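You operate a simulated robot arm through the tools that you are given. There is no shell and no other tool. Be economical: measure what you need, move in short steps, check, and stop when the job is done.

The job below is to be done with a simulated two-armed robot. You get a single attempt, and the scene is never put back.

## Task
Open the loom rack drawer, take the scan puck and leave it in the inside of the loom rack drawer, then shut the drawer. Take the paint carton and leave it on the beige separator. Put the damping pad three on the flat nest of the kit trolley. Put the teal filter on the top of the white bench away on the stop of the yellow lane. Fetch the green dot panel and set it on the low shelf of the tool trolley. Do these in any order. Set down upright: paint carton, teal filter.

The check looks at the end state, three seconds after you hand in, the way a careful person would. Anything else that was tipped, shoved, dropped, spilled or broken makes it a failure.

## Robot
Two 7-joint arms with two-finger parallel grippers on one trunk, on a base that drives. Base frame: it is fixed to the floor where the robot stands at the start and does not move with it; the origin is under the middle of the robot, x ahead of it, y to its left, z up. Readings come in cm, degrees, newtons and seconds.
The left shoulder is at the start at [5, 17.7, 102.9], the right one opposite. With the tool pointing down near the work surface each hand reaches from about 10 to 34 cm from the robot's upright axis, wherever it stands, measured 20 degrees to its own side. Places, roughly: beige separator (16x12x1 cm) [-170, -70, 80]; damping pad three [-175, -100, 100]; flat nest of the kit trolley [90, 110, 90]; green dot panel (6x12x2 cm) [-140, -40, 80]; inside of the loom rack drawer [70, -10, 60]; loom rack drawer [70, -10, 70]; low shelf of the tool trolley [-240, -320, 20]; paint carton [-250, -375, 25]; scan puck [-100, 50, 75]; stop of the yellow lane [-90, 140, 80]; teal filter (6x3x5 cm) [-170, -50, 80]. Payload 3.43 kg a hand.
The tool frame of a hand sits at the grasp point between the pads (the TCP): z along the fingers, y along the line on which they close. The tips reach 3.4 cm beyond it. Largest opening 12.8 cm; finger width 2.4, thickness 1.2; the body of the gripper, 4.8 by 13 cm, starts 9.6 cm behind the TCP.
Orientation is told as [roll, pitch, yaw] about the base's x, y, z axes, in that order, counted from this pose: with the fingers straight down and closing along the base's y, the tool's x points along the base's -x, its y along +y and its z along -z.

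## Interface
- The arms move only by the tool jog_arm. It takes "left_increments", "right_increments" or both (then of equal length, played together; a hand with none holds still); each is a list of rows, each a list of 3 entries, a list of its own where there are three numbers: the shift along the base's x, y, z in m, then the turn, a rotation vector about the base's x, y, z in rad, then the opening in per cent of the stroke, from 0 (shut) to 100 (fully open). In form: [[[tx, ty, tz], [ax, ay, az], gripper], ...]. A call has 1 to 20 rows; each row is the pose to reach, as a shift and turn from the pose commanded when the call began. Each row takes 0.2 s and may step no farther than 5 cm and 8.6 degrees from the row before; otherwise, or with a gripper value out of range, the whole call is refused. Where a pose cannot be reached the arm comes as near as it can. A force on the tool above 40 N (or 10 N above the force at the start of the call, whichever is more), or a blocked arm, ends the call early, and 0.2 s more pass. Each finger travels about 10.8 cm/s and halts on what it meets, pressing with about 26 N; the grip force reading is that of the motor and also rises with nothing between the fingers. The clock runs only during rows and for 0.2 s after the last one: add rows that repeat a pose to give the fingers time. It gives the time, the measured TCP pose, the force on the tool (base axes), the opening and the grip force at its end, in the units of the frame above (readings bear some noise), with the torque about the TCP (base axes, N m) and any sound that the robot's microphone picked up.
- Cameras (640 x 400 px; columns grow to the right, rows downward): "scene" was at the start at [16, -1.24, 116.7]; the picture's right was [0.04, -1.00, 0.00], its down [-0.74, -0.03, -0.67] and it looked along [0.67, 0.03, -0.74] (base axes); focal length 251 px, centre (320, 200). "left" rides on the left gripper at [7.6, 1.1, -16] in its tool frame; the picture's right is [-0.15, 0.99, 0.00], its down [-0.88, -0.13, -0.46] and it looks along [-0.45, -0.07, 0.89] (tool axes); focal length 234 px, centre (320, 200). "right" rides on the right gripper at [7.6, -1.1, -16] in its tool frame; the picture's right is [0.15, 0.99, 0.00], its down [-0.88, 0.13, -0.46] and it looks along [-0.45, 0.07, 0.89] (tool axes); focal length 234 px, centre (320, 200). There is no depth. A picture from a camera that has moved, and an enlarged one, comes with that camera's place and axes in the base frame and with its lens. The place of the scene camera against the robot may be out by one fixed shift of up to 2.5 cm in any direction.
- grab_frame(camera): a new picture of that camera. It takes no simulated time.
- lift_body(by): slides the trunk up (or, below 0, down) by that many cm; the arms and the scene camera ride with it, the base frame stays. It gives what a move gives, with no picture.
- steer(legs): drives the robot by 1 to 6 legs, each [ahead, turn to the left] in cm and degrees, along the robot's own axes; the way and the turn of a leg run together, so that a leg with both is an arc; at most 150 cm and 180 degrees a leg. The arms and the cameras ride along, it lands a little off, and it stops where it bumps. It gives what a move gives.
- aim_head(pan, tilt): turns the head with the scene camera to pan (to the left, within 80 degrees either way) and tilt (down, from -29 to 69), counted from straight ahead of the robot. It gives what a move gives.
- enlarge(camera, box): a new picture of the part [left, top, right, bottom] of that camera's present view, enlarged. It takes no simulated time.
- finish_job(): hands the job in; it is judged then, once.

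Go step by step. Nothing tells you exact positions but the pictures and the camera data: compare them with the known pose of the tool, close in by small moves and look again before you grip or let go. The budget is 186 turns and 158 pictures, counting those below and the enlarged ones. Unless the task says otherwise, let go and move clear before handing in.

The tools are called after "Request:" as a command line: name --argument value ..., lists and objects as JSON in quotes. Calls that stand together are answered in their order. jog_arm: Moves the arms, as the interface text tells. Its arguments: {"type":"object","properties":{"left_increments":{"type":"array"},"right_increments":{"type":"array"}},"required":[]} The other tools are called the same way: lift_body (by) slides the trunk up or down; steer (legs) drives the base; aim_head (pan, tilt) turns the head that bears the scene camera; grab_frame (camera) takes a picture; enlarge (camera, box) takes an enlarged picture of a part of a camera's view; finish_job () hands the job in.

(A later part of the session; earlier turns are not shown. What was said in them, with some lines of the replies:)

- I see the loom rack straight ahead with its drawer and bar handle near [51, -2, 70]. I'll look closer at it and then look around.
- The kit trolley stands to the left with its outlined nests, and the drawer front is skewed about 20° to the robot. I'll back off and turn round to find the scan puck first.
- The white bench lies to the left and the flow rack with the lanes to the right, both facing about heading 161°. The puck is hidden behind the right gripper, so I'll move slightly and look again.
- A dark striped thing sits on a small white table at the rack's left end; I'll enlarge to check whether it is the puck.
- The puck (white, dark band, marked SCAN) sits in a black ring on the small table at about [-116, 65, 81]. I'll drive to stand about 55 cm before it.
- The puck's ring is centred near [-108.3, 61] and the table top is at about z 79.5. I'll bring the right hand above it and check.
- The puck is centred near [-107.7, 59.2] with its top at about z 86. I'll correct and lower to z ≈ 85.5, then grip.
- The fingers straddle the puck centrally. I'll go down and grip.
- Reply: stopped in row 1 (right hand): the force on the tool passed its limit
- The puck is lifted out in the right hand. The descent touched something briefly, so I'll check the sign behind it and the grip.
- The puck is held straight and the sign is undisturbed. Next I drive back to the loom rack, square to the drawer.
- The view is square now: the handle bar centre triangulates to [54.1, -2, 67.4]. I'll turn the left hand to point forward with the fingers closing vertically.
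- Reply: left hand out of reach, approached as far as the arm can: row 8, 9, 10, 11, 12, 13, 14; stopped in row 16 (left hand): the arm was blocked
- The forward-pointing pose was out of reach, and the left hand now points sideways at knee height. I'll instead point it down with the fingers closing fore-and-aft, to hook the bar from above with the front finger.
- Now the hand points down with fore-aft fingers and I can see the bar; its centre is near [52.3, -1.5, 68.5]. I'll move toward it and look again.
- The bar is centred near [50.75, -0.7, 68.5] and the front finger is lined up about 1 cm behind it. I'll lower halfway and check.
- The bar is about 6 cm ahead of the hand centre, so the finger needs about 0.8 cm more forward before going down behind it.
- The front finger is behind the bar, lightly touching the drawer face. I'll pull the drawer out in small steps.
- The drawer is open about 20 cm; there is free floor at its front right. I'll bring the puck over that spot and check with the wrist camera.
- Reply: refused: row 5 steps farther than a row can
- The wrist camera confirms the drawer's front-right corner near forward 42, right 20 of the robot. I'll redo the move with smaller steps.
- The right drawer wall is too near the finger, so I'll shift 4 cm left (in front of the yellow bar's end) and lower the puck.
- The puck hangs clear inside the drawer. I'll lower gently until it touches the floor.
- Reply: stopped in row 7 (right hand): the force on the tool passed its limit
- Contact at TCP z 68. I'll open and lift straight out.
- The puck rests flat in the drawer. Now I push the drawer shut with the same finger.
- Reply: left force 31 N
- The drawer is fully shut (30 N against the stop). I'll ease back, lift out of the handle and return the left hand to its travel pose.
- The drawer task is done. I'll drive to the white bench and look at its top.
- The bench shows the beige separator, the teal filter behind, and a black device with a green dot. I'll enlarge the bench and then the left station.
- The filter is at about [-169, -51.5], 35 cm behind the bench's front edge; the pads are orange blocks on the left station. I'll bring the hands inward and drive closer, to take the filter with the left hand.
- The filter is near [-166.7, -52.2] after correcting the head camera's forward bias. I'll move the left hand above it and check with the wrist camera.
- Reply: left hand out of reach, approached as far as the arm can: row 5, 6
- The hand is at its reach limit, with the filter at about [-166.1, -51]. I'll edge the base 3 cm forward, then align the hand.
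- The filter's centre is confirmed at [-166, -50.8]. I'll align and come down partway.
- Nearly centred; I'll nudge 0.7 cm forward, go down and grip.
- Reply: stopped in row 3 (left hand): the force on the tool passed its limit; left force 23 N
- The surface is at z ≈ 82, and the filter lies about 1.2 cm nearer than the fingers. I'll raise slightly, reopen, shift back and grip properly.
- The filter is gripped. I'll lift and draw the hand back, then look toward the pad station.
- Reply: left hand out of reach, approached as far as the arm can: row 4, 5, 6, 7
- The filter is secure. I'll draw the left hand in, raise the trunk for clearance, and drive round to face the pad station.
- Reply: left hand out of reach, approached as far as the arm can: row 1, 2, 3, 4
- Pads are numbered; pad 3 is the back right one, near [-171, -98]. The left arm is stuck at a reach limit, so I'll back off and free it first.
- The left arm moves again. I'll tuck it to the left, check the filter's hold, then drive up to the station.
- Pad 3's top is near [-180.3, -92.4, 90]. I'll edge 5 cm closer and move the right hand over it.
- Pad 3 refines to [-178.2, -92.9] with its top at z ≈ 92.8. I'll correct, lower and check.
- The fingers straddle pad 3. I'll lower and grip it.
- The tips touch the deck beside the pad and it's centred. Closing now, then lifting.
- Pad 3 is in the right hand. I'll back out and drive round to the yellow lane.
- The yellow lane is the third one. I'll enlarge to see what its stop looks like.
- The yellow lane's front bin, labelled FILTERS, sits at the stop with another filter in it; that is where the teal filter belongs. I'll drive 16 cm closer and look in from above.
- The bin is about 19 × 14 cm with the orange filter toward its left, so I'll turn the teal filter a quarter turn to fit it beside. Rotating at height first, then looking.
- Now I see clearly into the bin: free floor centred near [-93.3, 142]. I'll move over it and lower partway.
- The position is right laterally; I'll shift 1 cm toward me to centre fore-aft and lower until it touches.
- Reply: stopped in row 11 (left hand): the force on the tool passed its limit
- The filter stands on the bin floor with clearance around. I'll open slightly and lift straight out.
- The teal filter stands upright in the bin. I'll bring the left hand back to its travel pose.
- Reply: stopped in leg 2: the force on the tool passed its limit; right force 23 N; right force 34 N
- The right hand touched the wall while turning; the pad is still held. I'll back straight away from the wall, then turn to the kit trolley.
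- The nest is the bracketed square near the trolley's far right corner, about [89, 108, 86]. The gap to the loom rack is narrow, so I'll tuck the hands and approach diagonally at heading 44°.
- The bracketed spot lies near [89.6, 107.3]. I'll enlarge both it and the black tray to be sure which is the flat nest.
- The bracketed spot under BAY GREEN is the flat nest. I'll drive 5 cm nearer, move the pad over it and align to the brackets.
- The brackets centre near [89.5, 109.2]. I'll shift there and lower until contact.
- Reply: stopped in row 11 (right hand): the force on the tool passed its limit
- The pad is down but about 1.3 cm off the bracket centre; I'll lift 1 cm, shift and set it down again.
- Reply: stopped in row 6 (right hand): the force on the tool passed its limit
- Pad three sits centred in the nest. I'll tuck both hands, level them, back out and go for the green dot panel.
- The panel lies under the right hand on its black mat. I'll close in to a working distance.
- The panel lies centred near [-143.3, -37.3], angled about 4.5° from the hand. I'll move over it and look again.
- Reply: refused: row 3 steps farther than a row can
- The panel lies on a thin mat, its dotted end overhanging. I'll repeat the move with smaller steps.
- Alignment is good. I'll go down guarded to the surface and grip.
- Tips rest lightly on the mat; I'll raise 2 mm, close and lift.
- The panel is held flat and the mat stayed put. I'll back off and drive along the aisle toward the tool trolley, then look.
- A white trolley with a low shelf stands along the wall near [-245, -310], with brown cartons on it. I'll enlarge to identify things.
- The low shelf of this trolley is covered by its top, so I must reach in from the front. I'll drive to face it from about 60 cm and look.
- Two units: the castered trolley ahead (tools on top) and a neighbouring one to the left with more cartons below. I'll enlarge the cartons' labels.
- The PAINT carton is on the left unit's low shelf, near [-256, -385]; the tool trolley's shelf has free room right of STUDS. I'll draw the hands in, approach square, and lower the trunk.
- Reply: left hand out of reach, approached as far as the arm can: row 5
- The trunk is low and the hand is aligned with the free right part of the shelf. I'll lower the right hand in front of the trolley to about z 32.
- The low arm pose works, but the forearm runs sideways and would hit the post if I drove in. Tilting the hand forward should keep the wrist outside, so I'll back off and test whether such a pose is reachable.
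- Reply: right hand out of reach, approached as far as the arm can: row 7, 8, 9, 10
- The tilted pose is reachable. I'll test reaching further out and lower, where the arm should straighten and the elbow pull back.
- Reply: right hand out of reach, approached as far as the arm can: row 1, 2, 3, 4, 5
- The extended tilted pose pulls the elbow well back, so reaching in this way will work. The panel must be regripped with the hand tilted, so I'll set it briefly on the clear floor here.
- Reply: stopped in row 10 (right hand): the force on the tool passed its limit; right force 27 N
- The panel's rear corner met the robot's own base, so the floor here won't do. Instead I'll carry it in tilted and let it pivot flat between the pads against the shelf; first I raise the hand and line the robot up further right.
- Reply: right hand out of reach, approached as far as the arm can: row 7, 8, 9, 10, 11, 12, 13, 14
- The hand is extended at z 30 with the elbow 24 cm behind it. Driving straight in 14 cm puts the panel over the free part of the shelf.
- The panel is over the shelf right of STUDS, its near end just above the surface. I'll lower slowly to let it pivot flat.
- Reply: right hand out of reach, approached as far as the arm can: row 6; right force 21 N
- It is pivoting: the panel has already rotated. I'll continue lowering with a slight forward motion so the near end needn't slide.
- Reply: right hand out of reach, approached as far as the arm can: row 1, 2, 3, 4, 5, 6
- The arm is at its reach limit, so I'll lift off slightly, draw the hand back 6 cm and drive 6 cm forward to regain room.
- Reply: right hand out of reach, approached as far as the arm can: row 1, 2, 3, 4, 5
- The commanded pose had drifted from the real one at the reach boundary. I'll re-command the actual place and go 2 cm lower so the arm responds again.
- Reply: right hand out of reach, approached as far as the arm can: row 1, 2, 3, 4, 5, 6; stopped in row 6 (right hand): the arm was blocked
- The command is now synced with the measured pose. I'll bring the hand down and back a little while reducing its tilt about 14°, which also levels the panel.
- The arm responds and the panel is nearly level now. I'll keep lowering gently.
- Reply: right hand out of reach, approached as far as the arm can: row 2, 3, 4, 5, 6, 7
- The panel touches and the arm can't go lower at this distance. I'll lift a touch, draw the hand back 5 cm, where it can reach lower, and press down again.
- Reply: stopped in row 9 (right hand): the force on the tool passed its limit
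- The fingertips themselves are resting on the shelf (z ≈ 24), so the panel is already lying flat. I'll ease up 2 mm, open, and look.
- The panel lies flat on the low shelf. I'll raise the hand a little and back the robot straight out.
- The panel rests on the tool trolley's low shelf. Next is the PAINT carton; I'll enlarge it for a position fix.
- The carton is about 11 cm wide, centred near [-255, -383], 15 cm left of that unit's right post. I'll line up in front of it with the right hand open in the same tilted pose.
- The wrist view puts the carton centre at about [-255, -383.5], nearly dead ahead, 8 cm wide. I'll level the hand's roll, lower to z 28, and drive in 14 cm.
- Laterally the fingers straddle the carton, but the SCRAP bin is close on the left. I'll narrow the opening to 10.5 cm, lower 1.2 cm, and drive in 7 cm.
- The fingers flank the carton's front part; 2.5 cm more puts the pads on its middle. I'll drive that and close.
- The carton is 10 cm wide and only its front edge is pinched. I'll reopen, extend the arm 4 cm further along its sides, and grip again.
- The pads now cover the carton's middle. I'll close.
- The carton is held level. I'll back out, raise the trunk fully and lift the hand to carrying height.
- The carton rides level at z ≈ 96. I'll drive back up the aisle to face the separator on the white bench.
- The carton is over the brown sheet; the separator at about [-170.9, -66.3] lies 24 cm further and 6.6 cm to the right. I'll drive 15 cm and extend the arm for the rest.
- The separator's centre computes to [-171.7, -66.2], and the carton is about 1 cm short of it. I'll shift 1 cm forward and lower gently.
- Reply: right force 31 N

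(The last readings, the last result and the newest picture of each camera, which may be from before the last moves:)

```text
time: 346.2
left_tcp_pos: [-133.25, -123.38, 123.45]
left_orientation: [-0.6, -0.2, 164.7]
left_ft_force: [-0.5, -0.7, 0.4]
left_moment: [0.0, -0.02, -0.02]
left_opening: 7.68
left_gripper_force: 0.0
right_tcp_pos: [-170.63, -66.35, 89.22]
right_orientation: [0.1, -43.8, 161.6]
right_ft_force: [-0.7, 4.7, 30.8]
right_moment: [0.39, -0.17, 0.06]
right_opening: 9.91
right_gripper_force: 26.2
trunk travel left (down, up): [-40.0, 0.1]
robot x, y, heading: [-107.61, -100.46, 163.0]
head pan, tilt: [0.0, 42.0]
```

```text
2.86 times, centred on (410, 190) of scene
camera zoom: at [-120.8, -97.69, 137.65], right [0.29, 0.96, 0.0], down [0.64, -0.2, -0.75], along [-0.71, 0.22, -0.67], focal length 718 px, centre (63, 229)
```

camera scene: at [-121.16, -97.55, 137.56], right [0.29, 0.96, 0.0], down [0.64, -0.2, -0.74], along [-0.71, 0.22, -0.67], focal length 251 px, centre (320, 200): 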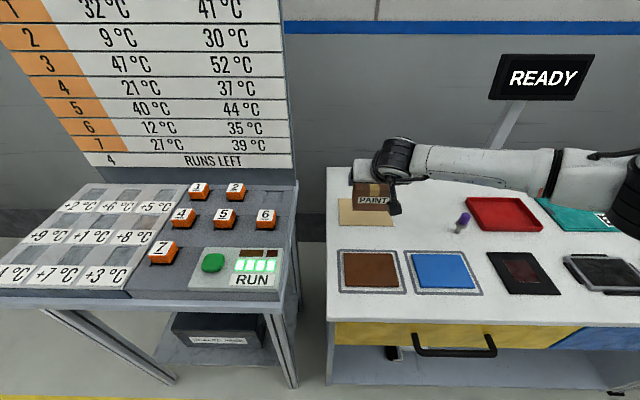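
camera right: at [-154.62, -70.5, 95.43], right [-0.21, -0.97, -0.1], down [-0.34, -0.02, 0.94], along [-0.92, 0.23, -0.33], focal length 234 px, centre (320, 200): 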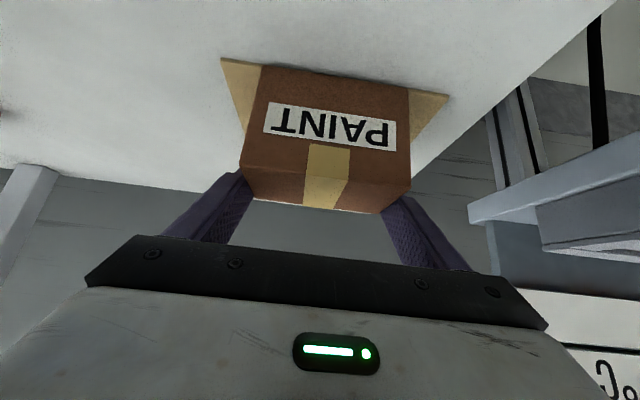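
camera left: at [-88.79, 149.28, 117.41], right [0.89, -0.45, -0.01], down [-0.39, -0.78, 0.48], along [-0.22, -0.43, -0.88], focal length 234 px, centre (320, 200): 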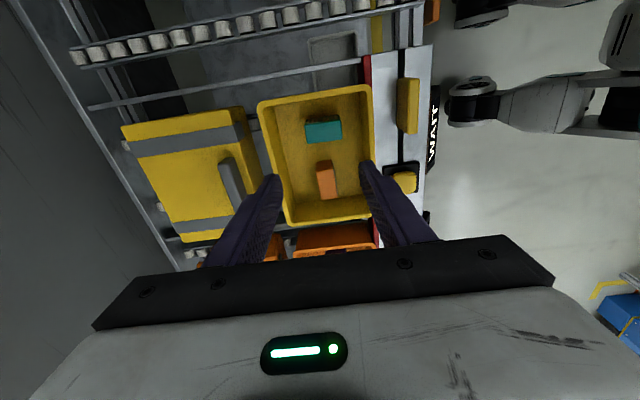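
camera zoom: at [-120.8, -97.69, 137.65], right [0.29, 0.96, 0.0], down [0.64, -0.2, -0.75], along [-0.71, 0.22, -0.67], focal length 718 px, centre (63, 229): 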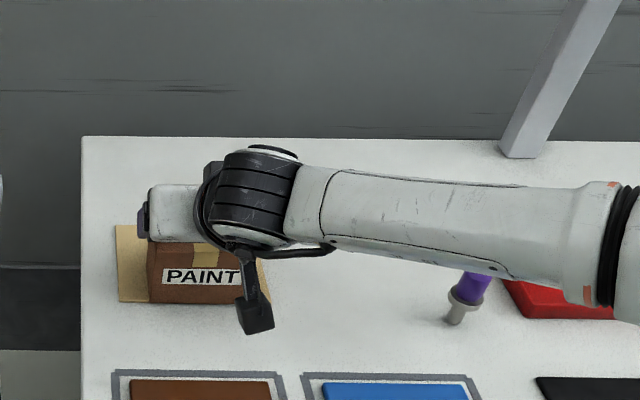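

The carton is down, but its front edge sits right at the separator's near edge. I'll lift 1 cm, move 2.2 cm further in, and set it down more softly.

Request:
jog_arm --right_increments '[[[0, 0, 0.012], [0, 0, 0], 50], [[0, 0, 0.018], [0, 0, 0], 50], [[-0.011, 0.0035, 0.018], [0, 0, 0], 50], [[-0.021, 0.0065, 0.018], [0, 0, 0], 50], [[-0.021, 0.0065, 0.012], [0, 0, 0], 50], [[-0.021, 0.0065, 0.008], [0, 0, 0], 50], [[-0.021, 0.0065, 0.004], [0, 0, 0], 50], [[-0.021, 0.0065, 0.003], [0, 0, 0], 50]]'

Request:
grab_frame --camera "right"

```text
time: 348.0
left_tcp_pos: [-133.15, -123.25, 123.56]
left_orientation: [-0.6, -0.1, 164.6]
left_ft_force: [-0.3, 0.8, -0.2]
left_moment: [0.0, 0.03, 0.02]
left_opening: 7.68
left_gripper_force: 0.0
right_tcp_pos: [-172.48, -65.83, 89.1]
right_orientation: [0.2, -43.5, 161.6]
right_ft_force: [3.7, 2.2, 22.8]
right_moment: [0.31, -0.27, 0.02]
right_opening: 9.96
right_gripper_force: 26.1
trunk travel left (down, up): [-40.0, 0.1]
robot x, y, heading: [-107.54, -100.52, 162.9]
head pan, tilt: [0.0, 42.0]
```

```text
15 pictures are left
camera right: at [-156.58, -69.9, 95.5], right [-0.21, -0.97, -0.1], down [-0.35, -0.02, 0.94], along [-0.91, 0.23, -0.33], focal length 234 px, centre (320, 200)
```

right: 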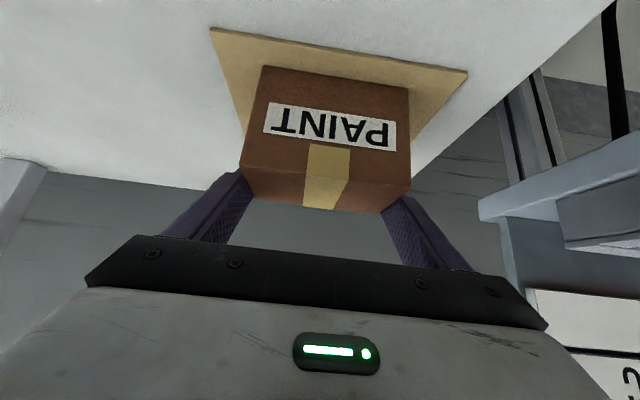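

The carton stands centred on the separator. I'll ease the pressure, open, and withdraw along the finger direction.

Request:
jog_arm --right_increments '[[[0, 0, 0.003], [0, 0, 0], 50], [[0, 0, 0.003], [0, 0, 0], 85], [[0, 0, 0.003], [0, 0, 0], 92], [[0, 0, 0.003], [0, 0, 0], 92]]'

Request:
grab_frame --camera "right"

```text
time: 349.0
left_tcp_pos: [-133.39, -123.37, 123.25]
left_orientation: [-0.7, -0.1, 164.7]
left_ft_force: [0.9, -0.9, -0.1]
left_moment: [0.01, 0.0, -0.02]
left_opening: 7.69
left_gripper_force: 0.1
right_tcp_pos: [-172.39, -65.89, 88.74]
right_orientation: [0.2, -43.0, 161.7]
right_ft_force: [1.1, 0.2, 0.2]
right_moment: [0.01, 0.01, 0.02]
right_opening: 11.8
right_gripper_force: 0.0
trunk travel left (down, up): [-40.0, 0.1]
robot x, y, heading: [-107.45, -100.48, 162.9]
head pan, tilt: [0.0, 42.0]
```

```text
14 pictures are left
camera right: at [-156.53, -69.93, 95.35], right [-0.21, -0.97, -0.1], down [-0.36, -0.02, 0.93], along [-0.91, 0.23, -0.34], focal length 234 px, centre (320, 200)
```

right: 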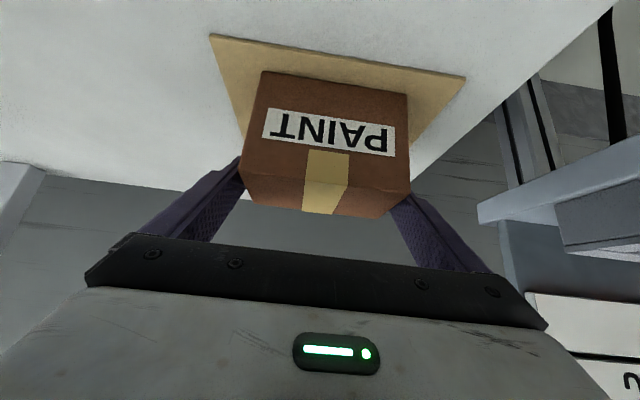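

Released cleanly. Now I withdraw.

Request:
jog_arm --right_increments '[[[0.02, -0.006, 0.022], [0, 0, 0], 92], [[0.04, -0.012, 0.044], [0, 0, 0], 92], [[0.06, -0.018, 0.066], [0, 0, 0], 92], [[0.08, -0.025, 0.088], [0, 0, 0], 92], [[0.1, -0.031, 0.11], [0, 0, 0], 92]]'

Request:
steer --legs '[[-25, 0]]'

Request:
grab_frame --camera "scene"

Request:
grab_frame --camera "right"

```text
time: 350.2
left_tcp_pos: [-133.37, -123.07, 123.26]
left_orientation: [-0.7, 0.0, 164.8]
left_ft_force: [0.3, -0.2, 0.3]
left_moment: [0.02, 0.0, -0.02]
left_opening: 7.69
left_gripper_force: 0.1
right_tcp_pos: [-162.2, -69.02, 99.96]
right_orientation: [0.2, -43.0, 161.6]
right_ft_force: [-0.4, -0.2, -0.3]
right_moment: [-0.01, 0.03, 0.03]
right_opening: 11.76
right_gripper_force: 0.0
trunk travel left (down, up): [-40.0, 0.1]
robot x, y, heading: [-107.13, -100.66, 162.8]
head pan, tilt: [0.0, 42.0]
```

```text
time: 352.0
left_tcp_pos: [-109.65, -130.44, 123.4]
left_orientation: [-0.6, 0.1, 164.8]
left_ft_force: [-0.6, 0.4, -0.4]
left_moment: [0.02, 0.0, 0.0]
left_opening: 7.69
left_gripper_force: 0.0
right_tcp_pos: [-138.56, -76.38, 100.08]
right_orientation: [0.2, -42.9, 161.8]
right_ft_force: [0.8, 0.2, -0.3]
right_moment: [0.01, -0.01, -0.01]
right_opening: 11.77
right_gripper_force: 0.0
trunk travel left (down, up): [-40.0, 0.1]
robot x, y, heading: [-83.44, -107.57, 163.2]
head pan, tilt: [0.0, 42.0]
```

```text
13 pictures are left
camera scene: at [-97.4, -104.84, 137.57], right [0.29, 0.96, 0.0], down [0.64, -0.19, -0.74], along [-0.71, 0.22, -0.67], focal length 251 px, centre (320, 200)
```

scene: 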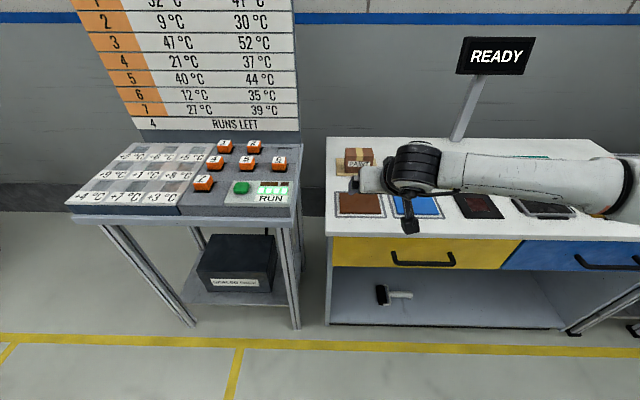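

```text
12 pictures are left
camera right: at [-122.72, -80.34, 106.51], right [-0.2, -0.97, -0.1], down [-0.36, -0.02, 0.93], along [-0.91, 0.23, -0.34], focal length 234 px, centre (320, 200)
```

right: 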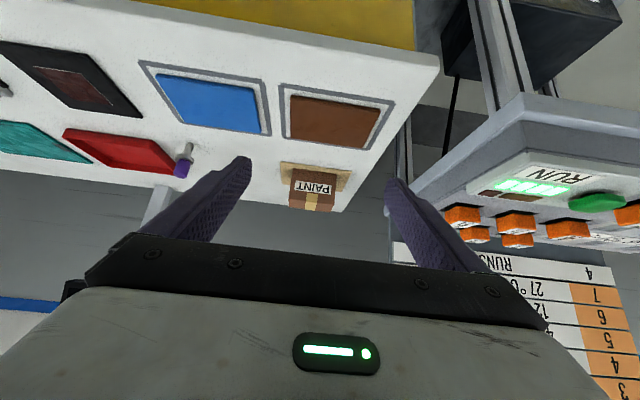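

The carton stands upright on the separator and both hands are clear. Everything asked for is in its place, so I hand in.

Request:
finish_job

```text
The job is handed in.
```

All five items are in their places and I have handed the job in; the result of the check has not come back.

- **Scan puck:** it is in the loom rack drawer, and the drawer is shut.
- **Paint carton:** it stands upright on the beige separator.
- **Damping pad three:** it sits inside the corner marks under "BAY GREEN" on the kit trolley, which I took to be the flat nest.
- **Teal filter:** it stands upright in the open FILTERS bin at the front of the yellow lane, which I took to be the stop.
- **Green dot panel:** it lies flat on the tool trolley's low shelf.

While turning with the pad, the right hand touched the wall once. The pad stayed in the grip, and I saw nothing else moved.
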